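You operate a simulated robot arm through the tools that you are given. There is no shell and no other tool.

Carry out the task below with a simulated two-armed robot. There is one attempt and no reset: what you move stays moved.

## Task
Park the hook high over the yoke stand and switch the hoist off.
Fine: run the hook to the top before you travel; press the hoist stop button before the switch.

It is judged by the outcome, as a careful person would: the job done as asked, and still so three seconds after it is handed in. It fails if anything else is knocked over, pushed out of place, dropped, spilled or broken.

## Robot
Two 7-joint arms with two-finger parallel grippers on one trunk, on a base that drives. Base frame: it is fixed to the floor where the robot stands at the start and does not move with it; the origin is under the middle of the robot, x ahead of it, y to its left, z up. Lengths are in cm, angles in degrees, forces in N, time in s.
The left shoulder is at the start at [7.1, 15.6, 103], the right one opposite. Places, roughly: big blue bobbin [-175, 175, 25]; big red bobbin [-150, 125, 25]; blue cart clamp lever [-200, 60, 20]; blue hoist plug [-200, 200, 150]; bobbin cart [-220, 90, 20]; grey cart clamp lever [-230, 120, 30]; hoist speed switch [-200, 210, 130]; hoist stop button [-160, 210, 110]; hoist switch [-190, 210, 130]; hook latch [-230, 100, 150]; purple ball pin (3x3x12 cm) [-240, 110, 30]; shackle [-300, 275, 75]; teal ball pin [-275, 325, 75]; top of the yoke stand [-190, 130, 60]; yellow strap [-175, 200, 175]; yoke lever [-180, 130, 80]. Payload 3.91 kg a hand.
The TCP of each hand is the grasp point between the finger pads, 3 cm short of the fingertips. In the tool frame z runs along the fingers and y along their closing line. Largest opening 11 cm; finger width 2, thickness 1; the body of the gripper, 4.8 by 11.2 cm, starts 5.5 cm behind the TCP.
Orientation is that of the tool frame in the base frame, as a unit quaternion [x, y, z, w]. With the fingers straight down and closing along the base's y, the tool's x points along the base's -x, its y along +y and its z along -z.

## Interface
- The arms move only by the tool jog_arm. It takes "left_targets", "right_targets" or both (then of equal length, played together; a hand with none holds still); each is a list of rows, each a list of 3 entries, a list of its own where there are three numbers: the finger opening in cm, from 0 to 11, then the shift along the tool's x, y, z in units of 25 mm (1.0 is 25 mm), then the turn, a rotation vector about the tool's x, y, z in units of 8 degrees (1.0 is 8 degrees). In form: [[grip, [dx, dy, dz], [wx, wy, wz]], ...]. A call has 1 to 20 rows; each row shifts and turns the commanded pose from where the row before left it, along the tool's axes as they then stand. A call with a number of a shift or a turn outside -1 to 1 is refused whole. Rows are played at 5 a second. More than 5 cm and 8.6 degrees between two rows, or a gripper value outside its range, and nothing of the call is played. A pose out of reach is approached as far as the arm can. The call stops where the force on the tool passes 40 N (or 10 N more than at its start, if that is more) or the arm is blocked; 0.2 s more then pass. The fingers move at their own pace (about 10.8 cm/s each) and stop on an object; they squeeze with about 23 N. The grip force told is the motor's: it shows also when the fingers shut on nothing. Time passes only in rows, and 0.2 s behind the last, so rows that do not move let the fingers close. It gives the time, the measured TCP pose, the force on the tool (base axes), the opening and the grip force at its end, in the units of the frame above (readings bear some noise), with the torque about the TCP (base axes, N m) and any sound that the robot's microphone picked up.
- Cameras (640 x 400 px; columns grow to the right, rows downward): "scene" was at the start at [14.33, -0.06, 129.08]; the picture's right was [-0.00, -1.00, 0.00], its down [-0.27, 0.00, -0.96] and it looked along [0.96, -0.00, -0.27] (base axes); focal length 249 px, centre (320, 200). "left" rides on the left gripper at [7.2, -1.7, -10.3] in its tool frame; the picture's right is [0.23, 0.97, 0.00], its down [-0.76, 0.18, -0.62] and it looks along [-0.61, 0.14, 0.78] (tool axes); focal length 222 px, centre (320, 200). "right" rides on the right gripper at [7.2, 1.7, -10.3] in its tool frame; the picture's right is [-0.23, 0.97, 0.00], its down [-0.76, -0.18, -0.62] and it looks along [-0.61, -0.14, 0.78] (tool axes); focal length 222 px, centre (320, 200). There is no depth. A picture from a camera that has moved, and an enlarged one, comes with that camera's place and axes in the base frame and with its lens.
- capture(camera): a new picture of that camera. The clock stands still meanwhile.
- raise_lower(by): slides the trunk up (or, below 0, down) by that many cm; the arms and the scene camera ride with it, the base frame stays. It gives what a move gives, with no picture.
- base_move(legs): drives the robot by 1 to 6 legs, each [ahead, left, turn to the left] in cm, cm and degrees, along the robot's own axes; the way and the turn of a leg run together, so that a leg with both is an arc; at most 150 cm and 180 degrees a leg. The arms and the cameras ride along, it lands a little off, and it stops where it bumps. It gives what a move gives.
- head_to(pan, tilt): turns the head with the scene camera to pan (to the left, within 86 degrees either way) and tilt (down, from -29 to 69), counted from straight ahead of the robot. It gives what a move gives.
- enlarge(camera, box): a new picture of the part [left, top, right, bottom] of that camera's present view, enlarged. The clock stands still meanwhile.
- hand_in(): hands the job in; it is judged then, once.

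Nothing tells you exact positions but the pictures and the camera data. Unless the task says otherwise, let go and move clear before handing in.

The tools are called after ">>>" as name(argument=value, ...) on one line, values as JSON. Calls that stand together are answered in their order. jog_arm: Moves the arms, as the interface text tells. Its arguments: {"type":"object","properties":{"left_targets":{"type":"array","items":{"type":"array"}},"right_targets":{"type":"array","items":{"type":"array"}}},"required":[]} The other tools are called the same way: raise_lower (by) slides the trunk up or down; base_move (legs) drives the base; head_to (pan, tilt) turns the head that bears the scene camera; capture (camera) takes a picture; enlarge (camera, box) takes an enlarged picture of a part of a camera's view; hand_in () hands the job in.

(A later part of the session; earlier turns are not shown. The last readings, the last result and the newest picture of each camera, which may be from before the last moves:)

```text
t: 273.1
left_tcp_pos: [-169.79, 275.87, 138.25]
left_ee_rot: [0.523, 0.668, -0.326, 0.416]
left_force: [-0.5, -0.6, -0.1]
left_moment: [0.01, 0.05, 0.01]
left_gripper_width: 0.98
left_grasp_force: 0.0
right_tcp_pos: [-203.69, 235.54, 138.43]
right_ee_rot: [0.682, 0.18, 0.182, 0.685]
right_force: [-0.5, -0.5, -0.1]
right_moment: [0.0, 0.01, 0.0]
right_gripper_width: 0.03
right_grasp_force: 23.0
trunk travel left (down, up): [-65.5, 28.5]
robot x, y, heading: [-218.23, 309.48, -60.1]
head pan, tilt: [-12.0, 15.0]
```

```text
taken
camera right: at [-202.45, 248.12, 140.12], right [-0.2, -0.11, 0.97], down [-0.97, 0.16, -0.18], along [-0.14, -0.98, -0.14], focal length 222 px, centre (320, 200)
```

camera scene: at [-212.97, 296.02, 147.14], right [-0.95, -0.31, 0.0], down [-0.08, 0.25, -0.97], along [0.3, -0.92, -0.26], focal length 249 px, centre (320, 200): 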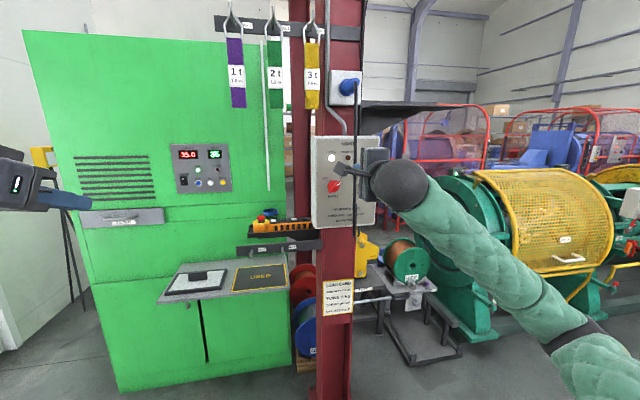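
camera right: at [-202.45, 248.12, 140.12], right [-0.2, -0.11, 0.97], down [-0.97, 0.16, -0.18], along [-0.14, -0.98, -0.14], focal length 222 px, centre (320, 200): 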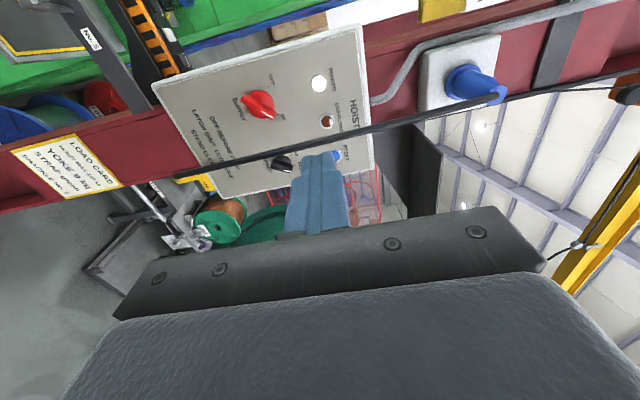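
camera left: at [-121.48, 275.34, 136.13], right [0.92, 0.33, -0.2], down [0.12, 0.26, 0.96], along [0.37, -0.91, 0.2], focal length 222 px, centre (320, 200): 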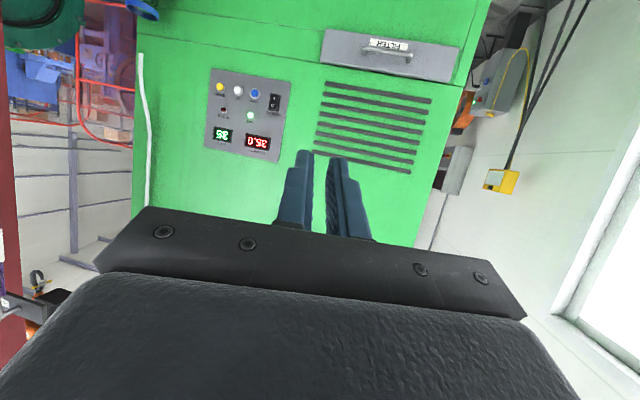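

Camera on the hand now gives a good view of knob and cable. Moving the fingertip to just left of the knob, then approaching the panel.

>>> jog_arm(right_targets=[[0, [0.35, -0.97, 0], [0, 0, 0]], [0, [0.35, -0.97, 0], [0, 0, 0]], [0, [0.35, -0.97, 0], [0, 0, 0]], [0, [0.35, -0.97, 0], [0, 0, 0]], [0, [0, 0, 1], [0, 0, 0]], [0, [0, 0, 1], [0, 0, 0]], [0, [0, 0, 1], [0, 0, 0]], [0, [0, 0, 1], [0, 0, 0]], [0, [0, 0, 1], [0, 0, 0]], [0, [0, 0, 1], [0, 0, 0]], [0, [0, 0, 1], [0, 0, 0]], [0, [0, 0, 0.6], [0, 0, 0]], [0, [0, 0, 0], [0, 0, 0]]])

>>> capture(camera="right")

>>> enlarge(camera="scene", box=[290, 120, 410, 240])

```text
t: 275.9
left_tcp_pos: [-169.87, 275.88, 138.17]
left_ee_rot: [0.523, 0.668, -0.326, 0.417]
left_force: [-0.6, -0.3, 0.0]
left_moment: [-0.01, 0.03, -0.02]
left_gripper_width: 1.02
left_grasp_force: 0.0
right_tcp_pos: [-198.71, 227.23, 135.04]
right_ee_rot: [0.684, 0.181, 0.181, 0.684]
right_force: [0.4, 0.3, 0.6]
right_moment: [-0.02, 0.04, -0.02]
right_gripper_width: 0.0
right_grasp_force: 22.7
right hand out of reach, approached as far as the arm can: row 2, 3, 4, 6, 7, 8, 9, 10, 11, 12
trunk travel left (down, up): [-65.5, 28.5]
robot x, y, heading: [-218.51, 309.25, -60.0]
head pan, tilt: [-12.0, 15.0]
```

```text
taken
camera right: at [-197.55, 239.84, 136.79], right [-0.2, -0.11, 0.97], down [-0.97, 0.17, -0.18], along [-0.14, -0.98, -0.14], focal length 222 px, centre (320, 200)
```

right: 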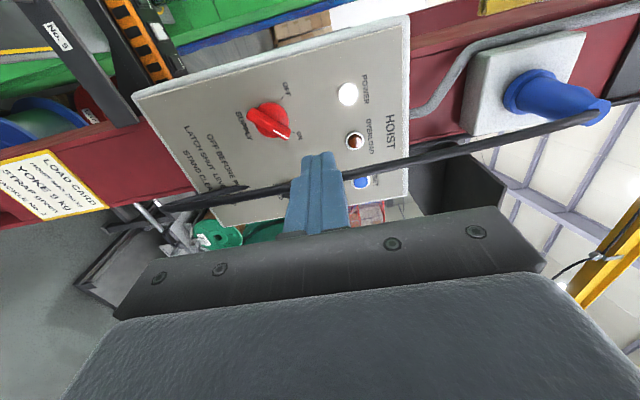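

```text
3.33 times, centred on (350, 180) of scene
camera zoom: at [-213.0, 295.99, 147.14], right [-0.95, -0.31, 0.0], down [-0.08, 0.25, -0.97], along [0.3, -0.92, -0.26], focal length 831 px, centre (220, 267)
```

zoom: 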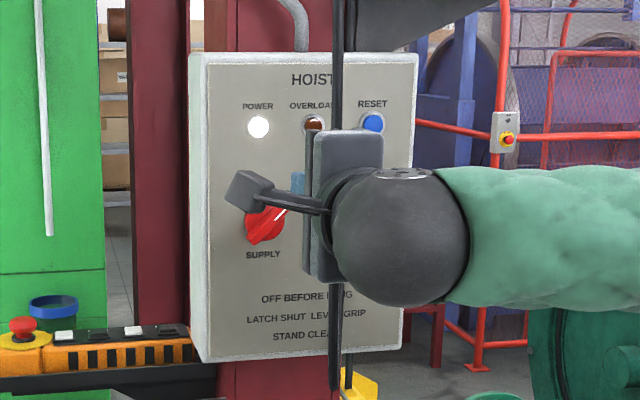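

The right wrist is at its limit here. The left arm can reach the knob from the cable‑free side, so I'll withdraw the right hand and use the left.

>>> jog_arm(right_targets=[[0, [0, 0, -1], [0, 0, 0]], [0, [0, 0, -1], [0, 0, 0]], [0, [0, 0, -1], [0, 0, 0]], [0, [0, 0, -1], [0, 0, 0]], [0, [0, 0, -1], [0, 0, 0]], [0, [-1, 0, -0.5], [0, 0, 0]], [0, [-1, 0, -0.5], [0, 0, 0]], [0, [-1, 0, 0], [0, 0, 0]], [0, [-1, 0, 0], [0, 0, 0]], [0, [-1, 0, 0], [0, 0, 0]], [0, [-1, 0, 0], [0, 0, 0]], [0, [-1, 0, 0], [0, 0, 0]], [0, [-1, 0, 0], [0, 0, 0]]], left_targets=[[0, [0, 0, 0], [0, -1, 0]], [0, [0, 0, 0], [0, -1, 0]], [0, [0, 0, 0], [0, -1, 0]], [0, [0, 0, 0], [0, -0.25, 0]], [0, [0, 0, 0], [0, 0, 0]], [0, [0, 0, 0], [0, 0, 0]], [0, [0, 0, 0], [0, 0, 0]], [0, [0, 0, 0], [0, 0, 0]], [0, [0, 0, 0], [0, 0, 0]], [0, [0, 0, 0], [0, 0, 0]], [0, [0, 0, 0], [0, 0, 0]], [0, [0, 0, 0], [0, 0, 0]], [0, [0, 0, 0], [0, 0, 0]]])

>>> capture(camera="scene")

```text
t: 278.7
left_tcp_pos: [-166.53, 272.36, 141.97]
left_ee_rot: [0.436, 0.557, -0.435, 0.556]
left_force: [0.0, 0.3, -0.8]
left_moment: [0.01, -0.02, -0.03]
left_gripper_width: 0.01
left_grasp_force: 22.7
left hand out of reach, approached as far as the arm can: row 1, 2, 3, 4
right_tcp_pos: [-223.67, 230.59, 135.33]
right_ee_rot: [0.681, 0.18, 0.183, 0.686]
right_force: [0.2, 0.9, -0.4]
right_moment: [-0.04, 0.01, -0.06]
right_gripper_width: 0.02
right_grasp_force: 23.1
trunk travel left (down, up): [-65.5, 28.5]
robot x, y, heading: [-218.36, 309.55, -60.0]
head pan, tilt: [-12.0, 15.0]
```

```text
taken
camera scene: at [-213.04, 296.09, 147.15], right [-0.95, -0.31, 0.0], down [-0.08, 0.25, -0.97], along [0.3, -0.92, -0.26], focal length 249 px, centre (320, 200)
```

scene: 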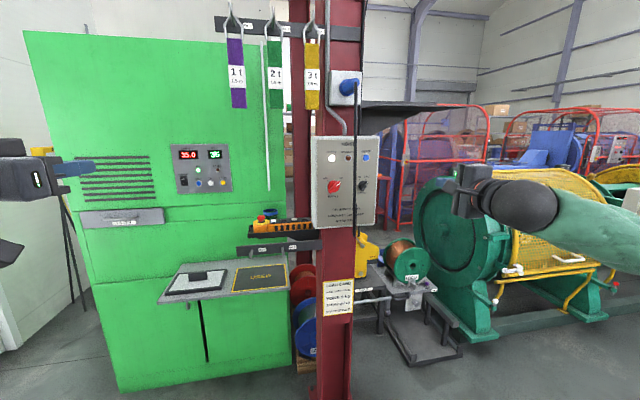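

Left hand is horizontal, pointing slightly right. Moving it toward just left of the knob, stopping ~8 cm off the panel.

>>> jog_arm(left_targets=[[0, [0.296, -0.798, 0.953], [0, 0, 0]], [0, [0.296, -0.798, 0.953], [0, 0, 0]], [0, [0.296, -0.798, 0.953], [0, 0, 0]], [0, [0.296, -0.798, 0.953], [0, 0, 0]], [0, [0.296, -0.798, 0.953], [0, 0, 0]], [0, [0.296, -0.798, 0.953], [0, 0, 0]], [0, [0.296, -0.798, 0.953], [0, 0, 0]], [0, [0.296, -0.798, 0.953], [0, 0, 0]], [0, [0.296, -0.798, 0.953], [0, 0, 0]], [0, [0.296, -0.798, 0.953], [0, 0, 0]], [0, [0.296, -0.798, 0.953], [0, 0, 0]], [0, [0.296, -0.798, 0.953], [0, 0, 0]], [0, [0.296, -0.798, 0.953], [0, 0, 0]], [0, [0.296, -0.798, 0.953], [0, 0, 0]], [0, [0, 0, 0], [0, 0, 0]]])

>>> capture(camera="scene")

```text
t: 281.9
left_tcp_pos: [-185.56, 233.27, 131.33]
left_ee_rot: [0.436, 0.556, -0.436, 0.557]
left_force: [-0.3, 0.2, 0.5]
left_moment: [0.04, -0.03, -0.04]
left_gripper_width: 0.0
left_grasp_force: 23.4
right_tcp_pos: [-223.57, 230.55, 135.22]
right_ee_rot: [0.682, 0.18, 0.181, 0.686]
right_force: [0.6, 0.4, -0.7]
right_moment: [0.01, 0.02, -0.03]
right_gripper_width: 0.0
right_grasp_force: 23.2
trunk travel left (down, up): [-65.5, 28.5]
robot x, y, heading: [-218.32, 309.5, -60.2]
head pan, tilt: [-12.0, 15.0]
```

```text
taken
camera scene: at [-212.94, 296.08, 147.15], right [-0.95, -0.31, 0.0], down [-0.08, 0.25, -0.97], along [0.3, -0.92, -0.26], focal length 249 px, centre (320, 200)
```

scene: 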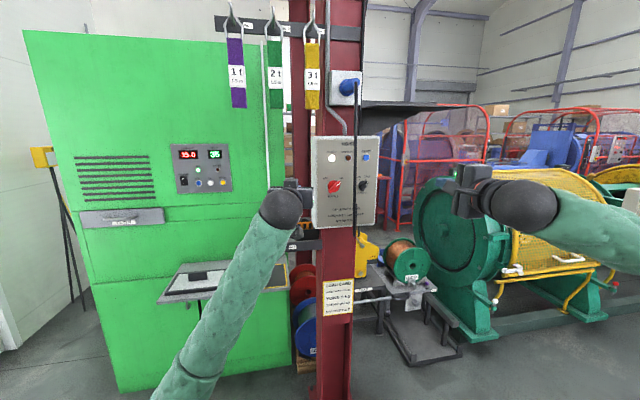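

Good. Finishing the approach to 4–5 cm left of the knob.

>>> jog_arm(left_targets=[[0, [0.26, -0.79, 0.945], [0, 0, 0]], [0, [0.26, -0.79, 0.945], [0, 0, 0]], [0, [0.26, -0.79, 0.945], [0, 0, 0]], [0, [0.26, -0.79, 0.945], [0, 0, 0]], [0, [0, 0, 0], [0, 0, 0]]])

>>> enlarge(camera="scene", box=[280, 120, 400, 240])

>>> capture(camera="left")

```text
t: 283.1
left_tcp_pos: [-191.04, 222.25, 128.73]
left_ee_rot: [0.436, 0.558, -0.435, 0.557]
left_force: [0.8, 0.0, 0.6]
left_moment: [-0.01, -0.01, -0.03]
left_gripper_width: 0.01
left_grasp_force: 23.4
right_tcp_pos: [-223.55, 230.59, 135.15]
right_ee_rot: [0.682, 0.18, 0.182, 0.685]
right_force: [0.2, 0.6, 0.3]
right_moment: [0.0, 0.0, 0.01]
right_gripper_width: 0.01
right_grasp_force: 23.2
trunk travel left (down, up): [-65.5, 28.5]
robot x, y, heading: [-218.32, 309.47, -59.8]
head pan, tilt: [-12.0, 15.0]
```

```text
3.33 times, centred on (340, 180) of scene
camera zoom: at [-212.95, 296.06, 147.15], right [-0.95, -0.31, 0.0], down [-0.08, 0.25, -0.97], along [0.3, -0.92, -0.26], focal length 831 px, centre (253, 267)
```

zoom: 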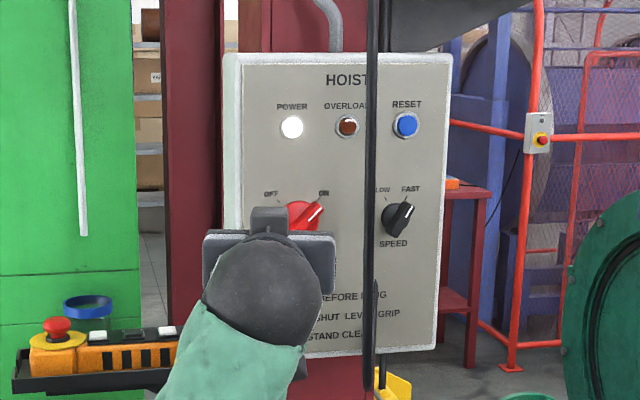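

```text
taken
camera left: at [-195.22, 231.88, 121.47], right [0.95, 0.23, -0.23], down [0.02, 0.65, 0.76], along [0.33, -0.73, 0.61], focal length 222 px, centre (320, 200)
```

left: 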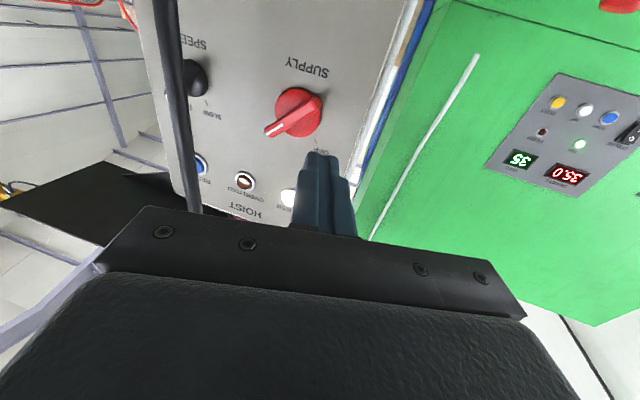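

The left hand camera sees the knob well; knob axis is at n≈-59.5, z≈128.4. I'll bring the fingertip close beside the bar's tail.

>>> jog_arm(left_targets=[[0, [-0.1, -0.135, 0.87], [0, 0, 0]], [0, [-0.1, -0.135, 0.87], [0, 0, 0]], [0, [0, 0, 0], [0, 0, 0]]])

>>> enlarge(camera="left", box=[220, 40, 400, 220])

```text
t: 283.9
left_tcp_pos: [-190.7, 217.61, 129.49]
left_ee_rot: [0.436, 0.557, -0.435, 0.557]
left_force: [0.4, -0.6, 0.9]
left_moment: [0.04, 0.0, 0.0]
left_gripper_width: 0.0
left_grasp_force: 23.2
right_tcp_pos: [-223.69, 230.5, 135.16]
right_ee_rot: [0.681, 0.18, 0.181, 0.686]
right_force: [0.5, -0.7, -0.9]
right_moment: [0.0, -0.03, 0.03]
right_gripper_width: 0.01
right_grasp_force: 23.3
trunk travel left (down, up): [-65.5, 28.5]
robot x, y, heading: [-218.14, 309.82, -60.3]
head pan, tilt: [-12.0, 15.0]
```

```text
2.22 times, centred on (310, 130) of left
camera zoom: at [-194.79, 227.36, 122.08], right [0.95, 0.23, -0.23], down [0.02, 0.65, 0.76], along [0.33, -0.73, 0.61], focal length 494 px, centre (342, 356)
```

zoom: 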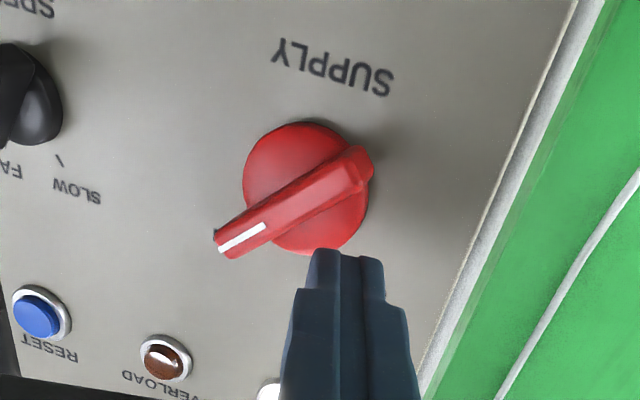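

Excellent view. Advancing gently toward the knob's disc beside the bar.

>>> jog_arm(left_targets=[[0, [0, 0.08, 0.27], [0, 0, 0]], [0, [0, 0.08, 0.27], [0, 0, 0]]])

>>> enlarge(camera="left", box=[220, 40, 400, 220])

```text
t: 284.5
left_tcp_pos: [-189.72, 216.42, 129.36]
left_ee_rot: [0.437, 0.557, -0.436, 0.556]
left_force: [-0.5, 0.0, -0.5]
left_moment: [0.02, 0.0, -0.01]
left_gripper_width: 0.0
left_grasp_force: 23.0
right_tcp_pos: [-223.61, 230.49, 135.14]
right_ee_rot: [0.682, 0.179, 0.181, 0.685]
right_force: [0.1, 0.6, -0.1]
right_moment: [-0.01, 0.02, -0.01]
right_gripper_width: 0.02
right_grasp_force: 23.5
trunk travel left (down, up): [-65.5, 28.5]
robot x, y, heading: [-218.46, 309.38, -60.0]
head pan, tilt: [-12.0, 15.0]
```

```text
2.22 times, centred on (310, 130) of left
camera zoom: at [-194.08, 226.12, 121.99], right [0.95, 0.23, -0.23], down [0.02, 0.65, 0.76], along [0.33, -0.73, 0.61], focal length 494 px, centre (342, 356)
```

zoom: 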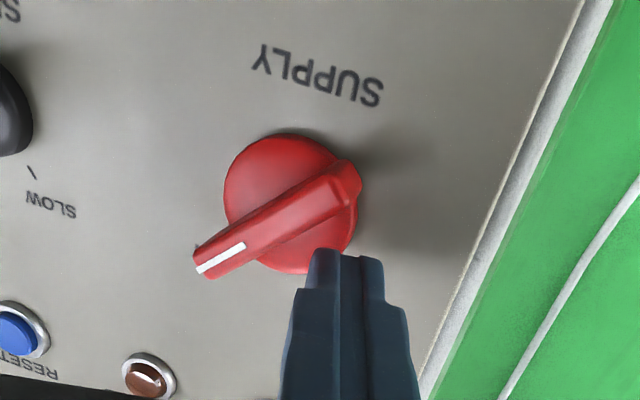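

>>> jog_arm(left_targets=[[0, [0, 0.055, 0.19], [0, 0, 0]], [0, [0, 0.055, 0.19], [0, 0, 0]]])

>>> enlarge(camera="left", box=[220, 40, 400, 220])

```text
t: 285.1
left_tcp_pos: [-189.56, 215.64, 129.28]
left_ee_rot: [0.436, 0.557, -0.435, 0.556]
left_force: [0.3, 0.5, 0.1]
left_moment: [0.03, 0.01, 0.01]
left_gripper_width: 0.0
left_grasp_force: 23.3
right_tcp_pos: [-223.65, 230.52, 135.15]
right_ee_rot: [0.682, 0.179, 0.182, 0.686]
right_force: [0.1, 1.2, 0.0]
right_moment: [0.03, -0.01, 0.02]
right_gripper_width: 0.0
right_grasp_force: 22.7
trunk travel left (down, up): [-65.5, 28.5]
robot x, y, heading: [-218.57, 309.25, -60.1]
head pan, tilt: [-12.0, 15.0]
```

```text
2.22 times, centred on (310, 130) of left
camera zoom: at [-193.68, 225.31, 121.95], right [0.95, 0.23, -0.23], down [0.02, 0.65, 0.76], along [0.33, -0.73, 0.61], focal length 494 px, centre (342, 356)
```

zoom: 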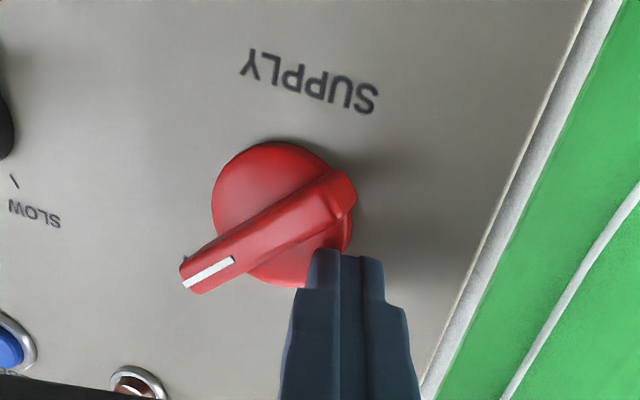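

>>> jog_arm(left_targets=[[0, [0, 0.055, 0.19], [0, 0, 0]], [0, [0, 0.055, 0.19], [0, 0, 0]]])

>>> enlarge(camera="left", box=[220, 40, 400, 220])

```text
t: 285.6
left_tcp_pos: [-189.34, 215.36, 129.32]
left_ee_rot: [0.437, 0.557, -0.437, 0.555]
left_force: [-6.7, 20.7, -1.7]
left_moment: [0.2, 0.01, -0.09]
left_gripper_width: 0.0
left_grasp_force: 23.1
right_tcp_pos: [-223.72, 230.77, 135.29]
right_ee_rot: [0.681, 0.181, 0.182, 0.686]
right_force: [-0.3, 0.0, -0.3]
right_moment: [0.01, 0.01, 0.0]
right_gripper_width: 0.0
right_grasp_force: 23.1
trunk travel left (down, up): [-65.5, 28.5]
robot x, y, heading: [-218.11, 309.4, -60.1]
head pan, tilt: [-12.0, 15.0]
stopped in row 2 (left hand): the force on the tool passed its limit at 50 N (the readings are from after the stop); the commanded pose is now the measured one
```

```text
2.22 times, centred on (310, 130) of left
camera zoom: at [-193.56, 225.14, 122.03], right [0.95, 0.23, -0.23], down [0.03, 0.65, 0.76], along [0.32, -0.73, 0.61], focal length 494 px, centre (342, 356)
```

zoom: 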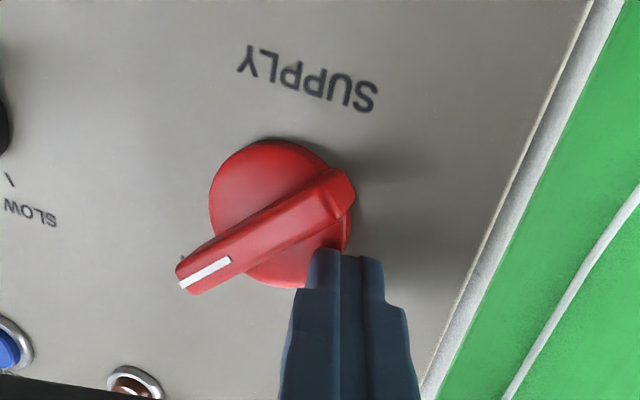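

Contact with the knob disc (depth known). Back off 4 mm, then begin sweeping the tail counter‑clockwise: down along its left side.

>>> jog_arm(left_targets=[[0, [0, -0.044, -0.16], [0, 0, 0]], [0, [0.22, 0.096, -0.028], [0, 0, 0]], [0, [0.22, 0.096, -0.028], [0, 0, 0]]])

>>> enlarge(camera="left", box=[220, 40, 400, 220])

```text
t: 286.4
left_tcp_pos: [-188.95, 215.79, 127.91]
left_ee_rot: [0.437, 0.557, -0.436, 0.555]
left_force: [0.8, 0.5, 2.0]
left_moment: [-0.05, 0.01, -0.03]
left_gripper_width: 0.01
left_grasp_force: 23.2
right_tcp_pos: [-223.71, 230.49, 135.2]
right_ee_rot: [0.682, 0.18, 0.182, 0.686]
right_force: [0.7, -0.7, 0.4]
right_moment: [0.02, -0.01, -0.02]
right_gripper_width: 0.0
right_grasp_force: 23.5
trunk travel left (down, up): [-65.5, 28.5]
robot x, y, heading: [-218.45, 309.37, -59.9]
head pan, tilt: [-12.0, 15.0]
```

```text
2.22 times, centred on (310, 130) of left
camera zoom: at [-193.2, 225.49, 120.7], right [0.95, 0.23, -0.23], down [0.02, 0.64, 0.76], along [0.33, -0.73, 0.6], focal length 494 px, centre (342, 356)
```

zoom: 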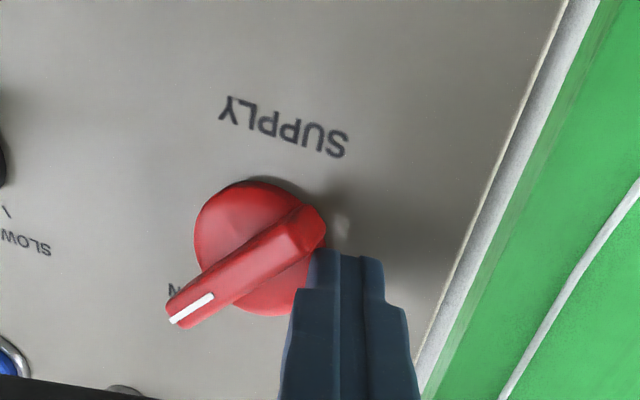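

It's turning. Continuing the sweep along the arc.

>>> jog_arm(left_targets=[[0, [0.2, -0.09, -0.06], [0, 0, 0]], [0, [0.17, -0.096, 0.028], [0, 0, 0]], [0, [0.17, -0.096, 0.028], [0, 0, 0]]])

>>> enlarge(camera="left", box=[200, 40, 380, 220])

```text
t: 287.2
left_tcp_pos: [-189.58, 215.56, 126.67]
left_ee_rot: [0.437, 0.558, -0.434, 0.556]
left_force: [0.7, -0.4, 0.0]
left_moment: [0.0, -0.01, 0.02]
left_gripper_width: 0.0
left_grasp_force: 23.1
right_tcp_pos: [-223.52, 230.53, 135.16]
right_ee_rot: [0.682, 0.179, 0.182, 0.686]
right_force: [0.6, 0.5, 0.6]
right_moment: [-0.02, 0.0, -0.02]
right_gripper_width: 0.03
right_grasp_force: 23.5
trunk travel left (down, up): [-65.5, 28.5]
robot x, y, heading: [-218.28, 309.44, -60.0]
head pan, tilt: [-12.0, 15.0]
```

```text
2.22 times, centred on (290, 130) of left
camera zoom: at [-193.79, 225.27, 119.41], right [0.95, 0.24, -0.23], down [0.02, 0.64, 0.76], along [0.33, -0.73, 0.6], focal length 494 px, centre (387, 356)
```

zoom: 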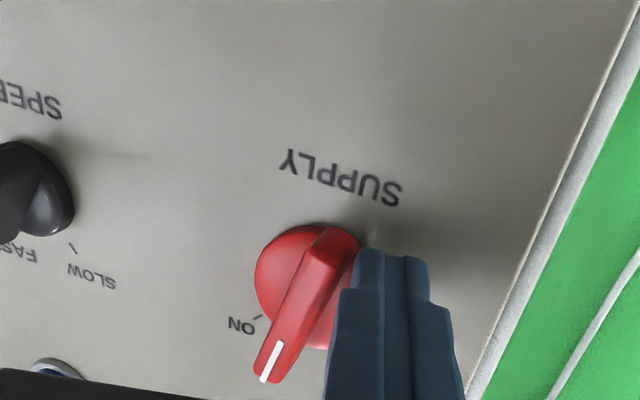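

Over halfway. Continuing.

>>> jog_arm(left_targets=[[0, [0.16, -0.163, 0.047], [0, 0, 0]], [0, [0.16, -0.163, 0.047], [0, 0, 0]], [0, [0.07, -0.182, 0.052], [0, 0, 0]]])

>>> enlarge(camera="left", box=[200, 60, 400, 240])

```text
t: 288.0
left_tcp_pos: [-189.21, 215.44, 126.32]
left_ee_rot: [0.436, 0.553, -0.426, 0.568]
left_force: [-24.0, 20.8, 8.7]
left_moment: [-0.5, -0.21, -0.69]
left_gripper_width: 0.01
left_grasp_force: 23.1
right_tcp_pos: [-223.92, 230.98, 135.41]
right_ee_rot: [0.681, 0.179, 0.182, 0.687]
right_force: [-0.6, 0.3, -0.6]
right_moment: [0.0, -0.01, 0.01]
right_gripper_width: 0.0
right_grasp_force: 23.2
trunk travel left (down, up): [-65.5, 28.5]
robot x, y, heading: [-218.15, 309.03, -60.0]
head pan, tilt: [-12.0, 15.0]
```

```text
2.22 times, centred on (300, 150) of left
camera zoom: at [-193.49, 224.92, 118.84], right [0.95, 0.25, -0.2], down [-0.01, 0.65, 0.76], along [0.32, -0.72, 0.62], focal length 494 px, centre (364, 311)
```

zoom: 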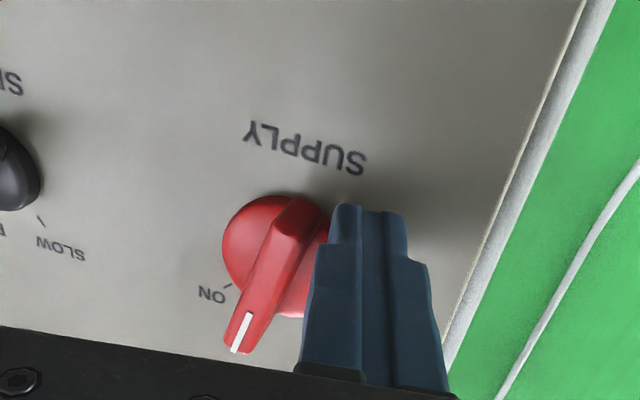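

The fingertip is catching the knob's disc rim. I'll relieve it, back out 1 cm so it acts only on the raised bar, and look again.

>>> jog_arm(left_targets=[[0, [0.1, 0.35, -0.1], [0, 0, 0]], [0, [0, 0.1, -0.03], [0, 0, 0]], [0, [0, -0.11, -0.384], [0, 0, 0]], [0, [0, 0, 0], [0, 0, 0]]])

>>> enlarge(camera="left", box=[200, 60, 400, 240])

```text
t: 288.4
left_tcp_pos: [-188.33, 215.38, 125.91]
left_ee_rot: [0.435, 0.557, -0.425, 0.565]
left_force: [-13.0, 14.1, -12.1]
left_moment: [0.37, 0.27, -0.08]
left_gripper_width: 0.0
left_grasp_force: 23.3
right_tcp_pos: [-224.03, 230.54, 135.17]
right_ee_rot: [0.682, 0.179, 0.183, 0.686]
right_force: [-0.3, 0.7, 1.1]
right_moment: [0.0, -0.03, 0.04]
right_gripper_width: 0.01
right_grasp_force: 23.4
trunk travel left (down, up): [-65.5, 28.5]
robot x, y, heading: [-218.27, 309.55, -60.2]
head pan, tilt: [-12.0, 15.0]
stopped in row 2 (left hand): the force on the tool passed its limit at 53 N (the readings are from after the stop); the commanded pose is now the measured one
```

```text
2.22 times, centred on (300, 150) of left
camera zoom: at [-192.58, 225.08, 118.55], right [0.94, 0.25, -0.21], down [0.0, 0.64, 0.76], along [0.33, -0.72, 0.61], focal length 494 px, centre (364, 311)
```

zoom: 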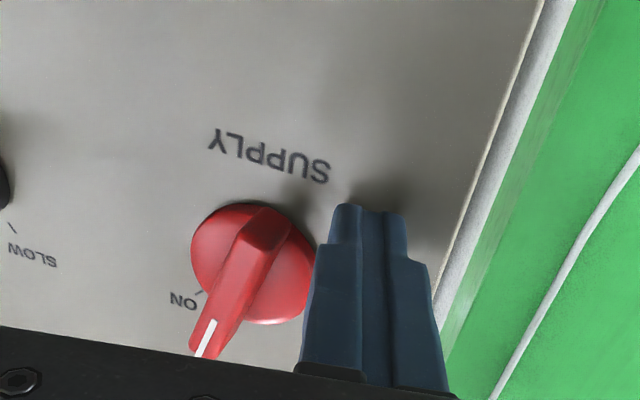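

The fingertip is touching the panel itself. Backing out 2 cm to bar level.

>>> jog_arm(left_targets=[[0, [0, -0.11, -0.384], [0, 0, 0]], [0, [0, -0.09, -0.3], [0, 0, 0]], [0, [0, 0, 0], [0, 0, 0]]])

>>> enlarge(camera="left", box=[200, 60, 400, 240])

```text
t: 289.2
left_tcp_pos: [-187.64, 217.09, 127.26]
left_ee_rot: [0.431, 0.552, -0.421, 0.576]
left_force: [0.3, 0.2, 0.0]
left_moment: [0.0, -0.03, 0.04]
left_gripper_width: 0.0
left_grasp_force: 23.1
right_tcp_pos: [-223.42, 230.58, 135.08]
right_ee_rot: [0.682, 0.181, 0.181, 0.685]
right_force: [-0.1, -0.5, 0.0]
right_moment: [0.0, 0.03, 0.01]
right_gripper_width: 0.02
right_grasp_force: 22.9
trunk travel left (down, up): [-65.5, 28.5]
robot x, y, heading: [-217.99, 309.46, -59.9]
head pan, tilt: [-12.0, 15.0]
```

```text
2.22 times, centred on (300, 150) of left
camera zoom: at [-191.94, 226.57, 119.66], right [0.94, 0.26, -0.2], down [-0.02, 0.65, 0.76], along [0.33, -0.71, 0.62], focal length 494 px, centre (364, 311)
```

zoom: 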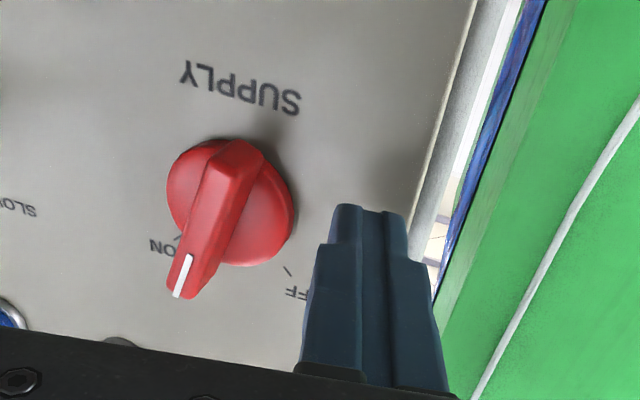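

Out clear; the knob is about one third turned and stays. I'll resume with the tip at bar height, beside the tail.

>>> jog_arm(left_targets=[[0, [0, -0.09, -0.35], [0, 0, 0]], [0, [0.36, -0.58, 0.15], [0, 0, 0]], [0, [0.03, -0.3, 0.08], [0, 0, 0]]])

>>> enlarge(camera="left", box=[200, 60, 400, 240])

```text
t: 290.2
left_tcp_pos: [-187.04, 216.97, 126.6]
left_ee_rot: [0.426, 0.552, -0.408, 0.589]
left_force: [0.2, 0.3, 1.5]
left_moment: [0.02, -0.04, 0.01]
left_gripper_width: 0.0
left_grasp_force: 23.2
right_tcp_pos: [-223.5, 230.48, 135.1]
right_ee_rot: [0.682, 0.181, 0.182, 0.685]
right_force: [-0.2, -0.8, 0.4]
right_moment: [-0.03, 0.03, -0.02]
right_gripper_width: 0.04
right_grasp_force: 23.2
trunk travel left (down, up): [-65.5, 28.5]
robot x, y, heading: [-218.05, 309.26, -60.0]
head pan, tilt: [-12.0, 15.0]
stopped in row 3 (left hand): the arm was blocked; the commanded pose is now the measured one
```

```text
2.22 times, centred on (300, 150) of left
camera zoom: at [-191.42, 226.23, 118.92], right [0.94, 0.29, -0.17], down [-0.07, 0.66, 0.75], along [0.34, -0.7, 0.64], focal length 494 px, centre (364, 311)
```

zoom: 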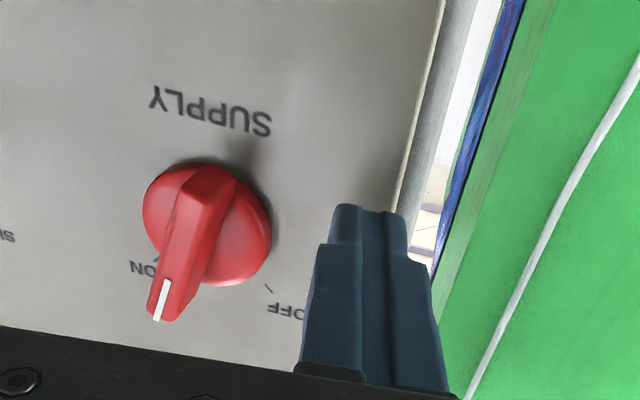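

Something blocks the hand — checking the overall view.

>>> capture(camera="scene")

>>> capture(camera="right")

>>> capture(camera="left")

```text
taken
camera scene: at [-213.01, 296.05, 147.14], right [-0.95, -0.31, 0.0], down [-0.08, 0.25, -0.97], along [0.3, -0.92, -0.26], focal length 249 px, centre (320, 200)
```

scene: 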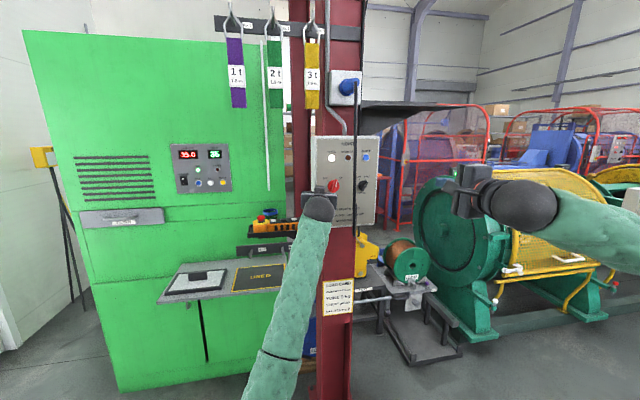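

```text
taken
camera right: at [-222.41, 243.13, 136.8], right [-0.2, -0.11, 0.97], down [-0.97, 0.16, -0.18], along [-0.14, -0.98, -0.14], focal length 222 px, centre (320, 200)
```

right: 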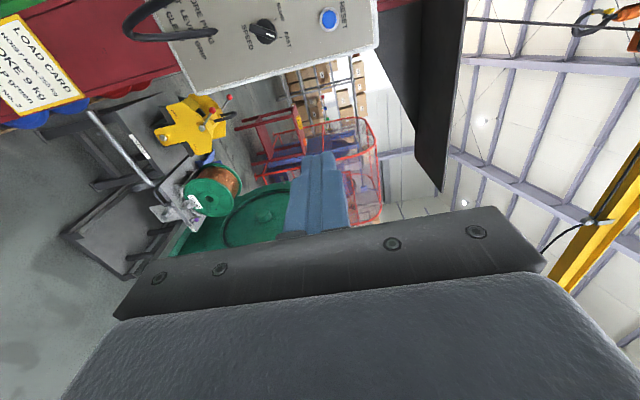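

```text
taken
camera left: at [-191.42, 226.23, 118.92], right [0.94, 0.29, -0.17], down [-0.07, 0.66, 0.75], along [0.34, -0.7, 0.64], focal length 222 px, centre (320, 200)
```

left: 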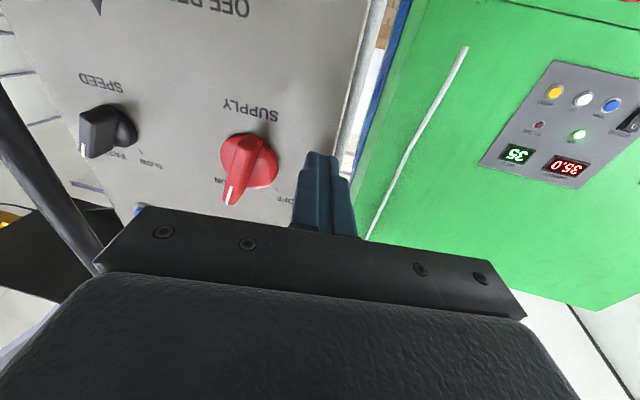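

The gripper body's right corner is touching the hanging cable. I'll back off and roll the left hand 90° so its narrow side faces the cable.

>>> jog_arm(left_targets=[[0, [0, 0, -1], [0, 0, 0]], [0, [0, 0, -1], [0, 0, 0]], [0, [0, 0, -1], [0, 0, 0]], [0, [0, 0, 0], [0, 0, 1]], [0, [0, 0, 0], [0, 0, 1]], [0, [0, 0, 0], [0, 0, 1]], [0, [0, 0, 0], [0, 0, 1]], [0, [0, 0, 0], [0, 0, 1]], [0, [0, 0, 0], [0, 0, 1]], [0, [0, 0, 0], [0, 0, 1]], [0, [0, 0, 0], [0, 0, 1]], [0, [0, 0, 0], [0, 0, 1]], [0, [0, 0, 0], [0, 0, 1]], [0, [0, 0, 0], [0, 0, 1]], [0, [0, 0, 0], [0, 0, 0]]])

>>> capture(camera="left")

>>> enlarge(camera="right", box=[480, 0, 640, 100])

```text
t: 293.4
left_tcp_pos: [-189.66, 224.12, 126.33]
left_ee_rot: [0.691, 0.1, 0.115, 0.707]
left_force: [0.0, 0.1, 0.2]
left_moment: [0.01, -0.02, -0.01]
left_gripper_width: 0.0
left_grasp_force: 23.2
right_tcp_pos: [-223.6, 230.57, 135.09]
right_ee_rot: [0.682, 0.181, 0.182, 0.685]
right_force: [-0.5, -0.4, -0.2]
right_moment: [-0.01, 0.03, 0.03]
right_gripper_width: 0.0
right_grasp_force: 23.2
trunk travel left (down, up): [-65.5, 28.5]
robot x, y, heading: [-218.37, 309.48, -60.0]
head pan, tilt: [-12.0, 15.0]
```

```text
taken
camera left: at [-185.87, 236.1, 124.4], right [0.19, 0.09, 0.98], down [-0.92, 0.37, 0.15], along [-0.35, -0.93, 0.15], focal length 222 px, centre (320, 200)
```

left: 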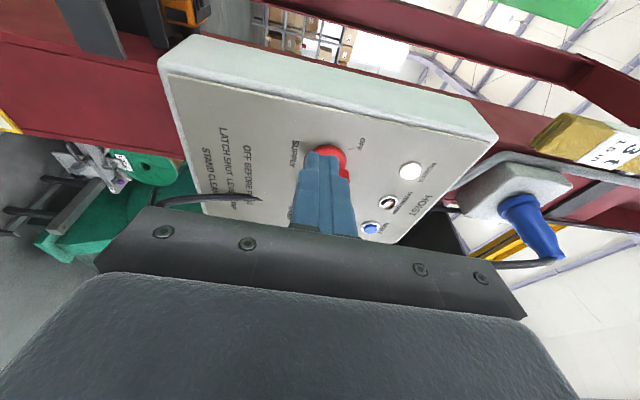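

```text
4.00 times, centred on (560, 50) of right
camera zoom: at [-222.45, 243.12, 136.78], right [-0.2, -0.11, 0.97], down [-0.97, 0.16, -0.18], along [-0.14, -0.98, -0.14], focal length 888 px, centre (-640, 800)
```

zoom: 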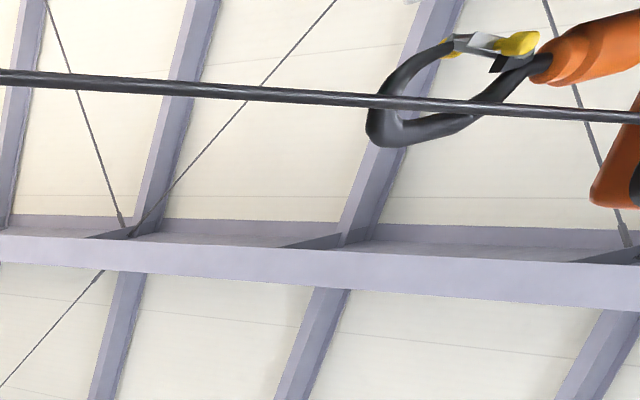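

Rolled successfully; the hand is now narrow toward the cable. Approaching the left of the knob's tail at bar level.

>>> jog_arm(left_targets=[[0, [-0.32, 0, 0.904], [0, 0, 0]], [0, [-0.32, 0, 0.904], [0, 0, 0]], [0, [-0.32, 0, 0.904], [0, 0, 0]], [0, [0, 0, 0], [0, 0, 0]]])

>>> enlarge(camera="left", box=[220, 80, 420, 260])

>>> enlarge(camera="scene", box=[290, 130, 390, 230])

```text
t: 294.4
left_tcp_pos: [-189.87, 216.92, 126.4]
left_ee_rot: [0.69, 0.1, 0.115, 0.707]
left_force: [0.2, 0.5, 0.0]
left_moment: [0.0, -0.03, -0.02]
left_gripper_width: 0.0
left_grasp_force: 23.0
right_tcp_pos: [-223.68, 230.65, 135.18]
right_ee_rot: [0.681, 0.18, 0.182, 0.686]
right_force: [-0.4, -0.6, -0.4]
right_moment: [0.01, 0.0, -0.02]
right_gripper_width: 0.0
right_grasp_force: 22.8
trunk travel left (down, up): [-65.5, 28.5]
robot x, y, heading: [-218.4, 309.44, -60.3]
head pan, tilt: [-12.0, 15.0]
```

```text
2.22 times, centred on (320, 170) of left
camera zoom: at [-186.09, 228.89, 124.51], right [0.19, 0.09, 0.98], down [-0.92, 0.37, 0.15], along [-0.35, -0.93, 0.15], focal length 494 px, centre (320, 267)
```

zoom: 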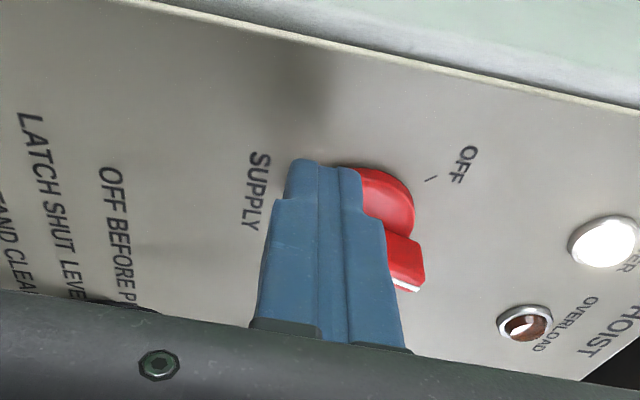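

```text
4.00 times, centred on (340, 180) of scene
camera zoom: at [-213.02, 296.08, 147.14], right [-0.95, -0.31, 0.0], down [-0.08, 0.25, -0.97], along [0.3, -0.92, -0.26], focal length 997 px, centre (240, 280)
```

zoom: 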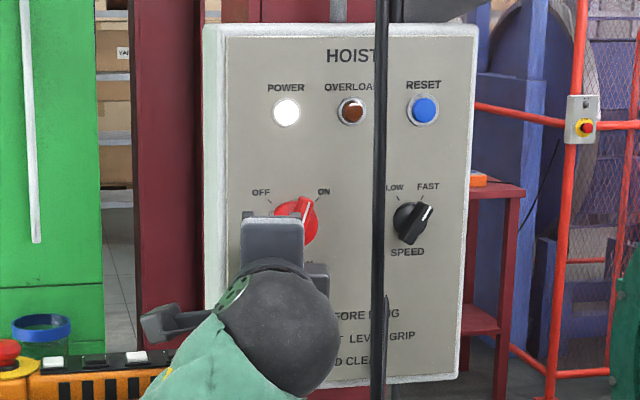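

Positioned. Pushing the tail to the right in small steps.

>>> jog_arm(left_targets=[[0, [-0.27, 0, 0.06], [0, 0, 0]], [0, [-0.2, -0.1, 0.045], [0, 0, 0]]])

>>> enlarge(camera="left", box=[220, 80, 420, 260])

>>> enlarge(camera="scene", box=[290, 130, 390, 230])

```text
t: 295.0
left_tcp_pos: [-190.87, 216.17, 126.1]
left_ee_rot: [0.69, 0.101, 0.114, 0.707]
left_force: [0.0, 0.1, 0.5]
left_moment: [-0.02, -0.03, 0.02]
left_gripper_width: 0.0
left_grasp_force: 23.0
right_tcp_pos: [-223.55, 230.53, 135.06]
right_ee_rot: [0.682, 0.18, 0.182, 0.685]
right_force: [-0.2, 0.2, -0.2]
right_moment: [0.03, -0.05, -0.02]
right_gripper_width: 0.02
right_grasp_force: 22.8
trunk travel left (down, up): [-65.5, 28.5]
robot x, y, heading: [-218.27, 309.41, -60.1]
head pan, tilt: [-12.0, 15.0]
```

```text
2.22 times, centred on (320, 170) of left
camera zoom: at [-187.17, 228.33, 124.28], right [0.19, 0.09, 0.98], down [-0.92, 0.37, 0.15], along [-0.35, -0.93, 0.15], focal length 494 px, centre (320, 267)
```

zoom: 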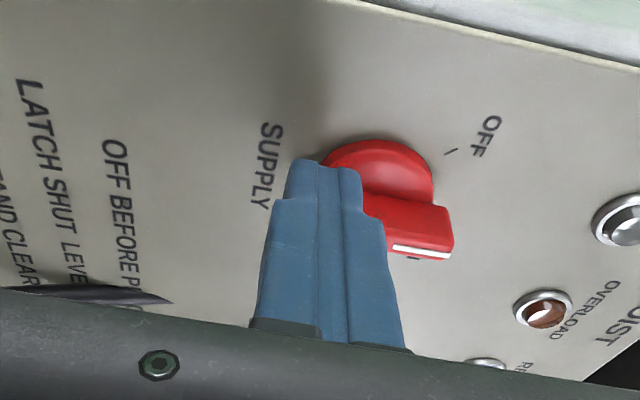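

```text
4.00 times, centred on (340, 180) of scene
camera zoom: at [-213.05, 296.05, 147.14], right [-0.95, -0.31, 0.0], down [-0.08, 0.25, -0.97], along [0.3, -0.92, -0.26], focal length 997 px, centre (240, 280)
```

zoom: 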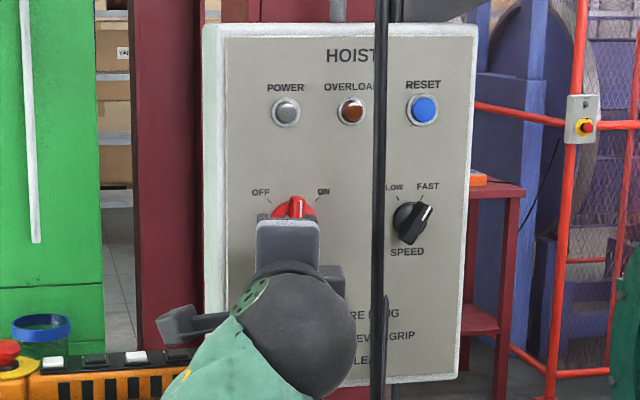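

The POWER lamp went out. Continuing to push the knob fully to OFF.

>>> jog_arm(left_targets=[[0, [-0.2, -0.12, 0.04], [0, 0, 0]], [0, [-0.35, -0.16, 0.07], [0, 0, 0]]])

>>> enlarge(camera="left", box=[220, 80, 420, 260])

>>> enlarge(camera="scene", box=[290, 130, 390, 230])

```text
t: 295.6
left_tcp_pos: [-192.14, 215.56, 125.49]
left_ee_rot: [0.691, 0.101, 0.113, 0.707]
left_force: [0.1, 0.2, 0.7]
left_moment: [-0.02, 0.0, -0.03]
left_gripper_width: 0.0
left_grasp_force: 23.6
right_tcp_pos: [-223.64, 230.59, 135.03]
right_ee_rot: [0.682, 0.18, 0.183, 0.685]
right_force: [-0.1, -0.2, -0.3]
right_moment: [0.02, 0.0, 0.0]
right_gripper_width: 0.01
right_grasp_force: 22.8
trunk travel left (down, up): [-65.5, 28.5]
robot x, y, heading: [-218.53, 309.31, -60.1]
head pan, tilt: [-12.0, 15.0]
```

```text
2.22 times, centred on (320, 170) of left
camera zoom: at [-188.39, 227.65, 123.52], right [0.19, 0.09, 0.98], down [-0.92, 0.37, 0.15], along [-0.35, -0.93, 0.15], focal length 494 px, centre (320, 267)
```

zoom: 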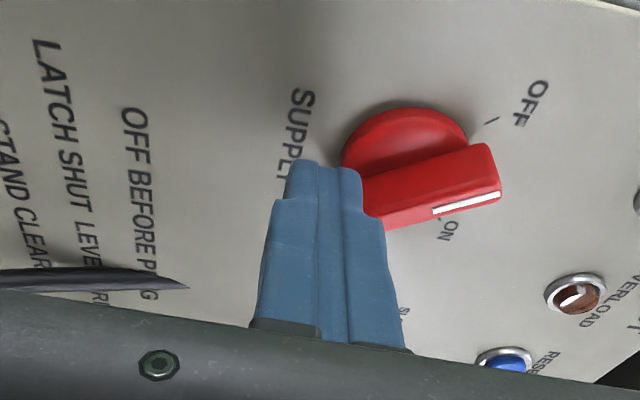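

```text
4.00 times, centred on (340, 180) of scene
camera zoom: at [-213.08, 296.01, 147.14], right [-0.95, -0.31, 0.0], down [-0.08, 0.25, -0.97], along [0.3, -0.92, -0.26], focal length 997 px, centre (240, 280)
```

zoom: 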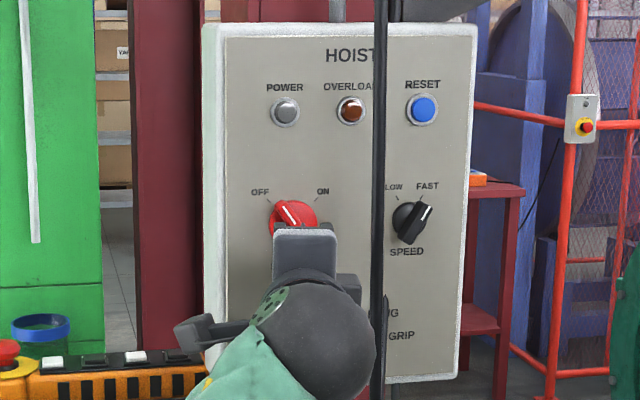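

Continuing a little further to the OFF mark.

>>> jog_arm(left_targets=[[0, [-0.27, 0, 0.06], [0, 0, 0]], [0, [-0.2, 0.08, 0.04], [0, 0, 0]]])

>>> enlarge(camera="left", box=[220, 80, 420, 260])

>>> enlarge(camera="scene", box=[290, 130, 390, 230])

```text
t: 296.4
left_tcp_pos: [-192.65, 215.29, 125.45]
left_ee_rot: [0.691, 0.104, 0.116, 0.706]
left_force: [7.4, 13.2, -5.0]
left_moment: [0.01, 0.06, 0.27]
left_gripper_width: 0.0
left_grasp_force: 22.7
right_tcp_pos: [-223.33, 230.64, 135.23]
right_ee_rot: [0.682, 0.181, 0.183, 0.684]
right_force: [-1.0, -0.3, 0.8]
right_moment: [0.03, -0.04, 0.0]
right_gripper_width: 0.0
right_grasp_force: 23.2
trunk travel left (down, up): [-65.5, 28.5]
robot x, y, heading: [-218.29, 309.43, -59.9]
head pan, tilt: [-12.0, 15.0]
stopped in row 2 (left hand): the force on the tool passed its limit at 42 N (the readings are from after the stop); the commanded pose is now the measured one
```

```text
2.22 times, centred on (320, 170) of left
camera zoom: at [-188.92, 227.29, 123.58], right [0.19, 0.09, 0.98], down [-0.92, 0.36, 0.15], along [-0.34, -0.93, 0.15], focal length 494 px, centre (320, 267)
```

zoom: 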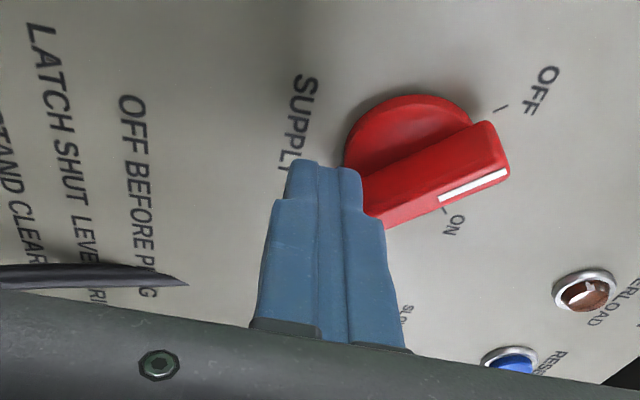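

```text
4.00 times, centred on (340, 180) of scene
camera zoom: at [-212.99, 296.21, 147.16], right [-0.95, -0.31, 0.0], down [-0.08, 0.25, -0.97], along [0.3, -0.92, -0.26], focal length 997 px, centre (240, 280)
```

zoom: 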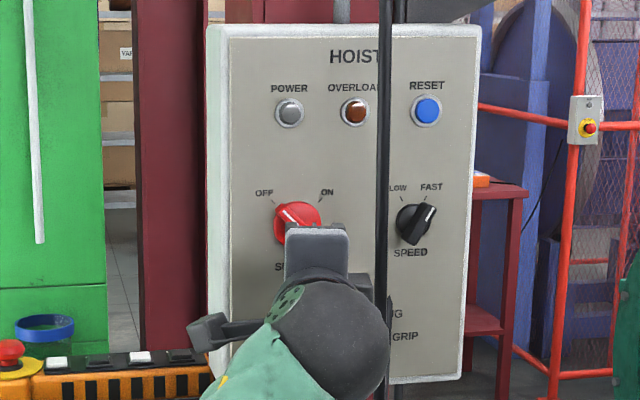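

The knob seems at its stop. I'll withdraw the finger and inspect the pointer.

>>> jog_arm(left_targets=[[0, [0.3, 0, 0], [0, 0, 0]], [0, [0, 0, -1], [0, 0, 0]], [0, [0, 0, -1], [0, 0, 0]], [0, [0.3, 0, -1], [0, 0, 0]], [0, [0.5, 0, -1], [0, 0, 0]], [0, [0.5, 0, -1], [0, 0, 0]], [0, [0, 0, 0], [0, 0, 0]]])

>>> enlarge(camera="left", box=[220, 60, 420, 240])

>>> enlarge(camera="scene", box=[300, 130, 380, 210])

```text
t: 298.0
left_tcp_pos: [-192.8, 228.16, 125.23]
left_ee_rot: [0.692, 0.102, 0.116, 0.706]
left_force: [0.5, 0.3, 0.2]
left_moment: [0.02, -0.02, 0.03]
left_gripper_width: 0.01
left_grasp_force: 23.0
right_tcp_pos: [-223.45, 230.61, 135.14]
right_ee_rot: [0.681, 0.181, 0.183, 0.686]
right_force: [0.6, 0.6, 1.0]
right_moment: [0.0, 0.03, -0.02]
right_gripper_width: 0.0
right_grasp_force: 22.6
trunk travel left (down, up): [-65.5, 28.5]
robot x, y, heading: [-218.54, 309.19, -60.2]
head pan, tilt: [-12.0, 15.0]
```

```text
2.22 times, centred on (320, 150) of left
camera zoom: at [-189.14, 240.22, 123.31], right [0.19, 0.09, 0.98], down [-0.92, 0.36, 0.15], along [-0.34, -0.93, 0.15], focal length 494 px, centre (320, 311)
```

zoom: 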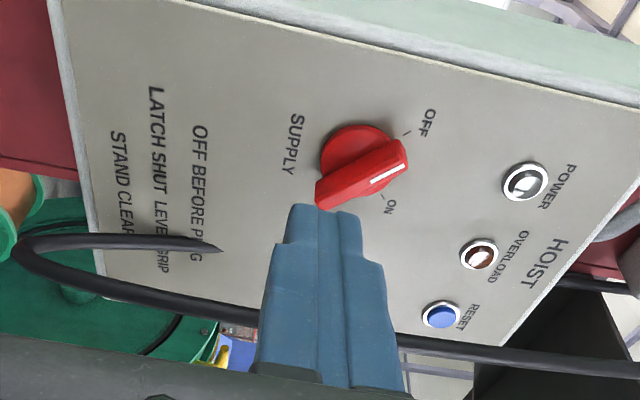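

```text
5.00 times, centred on (340, 170) of scene
camera zoom: at [-213.03, 296.05, 147.13], right [-0.95, -0.31, 0.0], down [-0.08, 0.25, -0.97], along [0.3, -0.92, -0.26], focal length 1246 px, centre (220, 350)
```

zoom: 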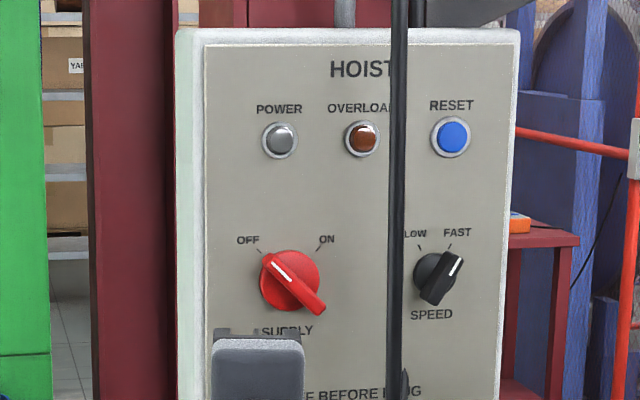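

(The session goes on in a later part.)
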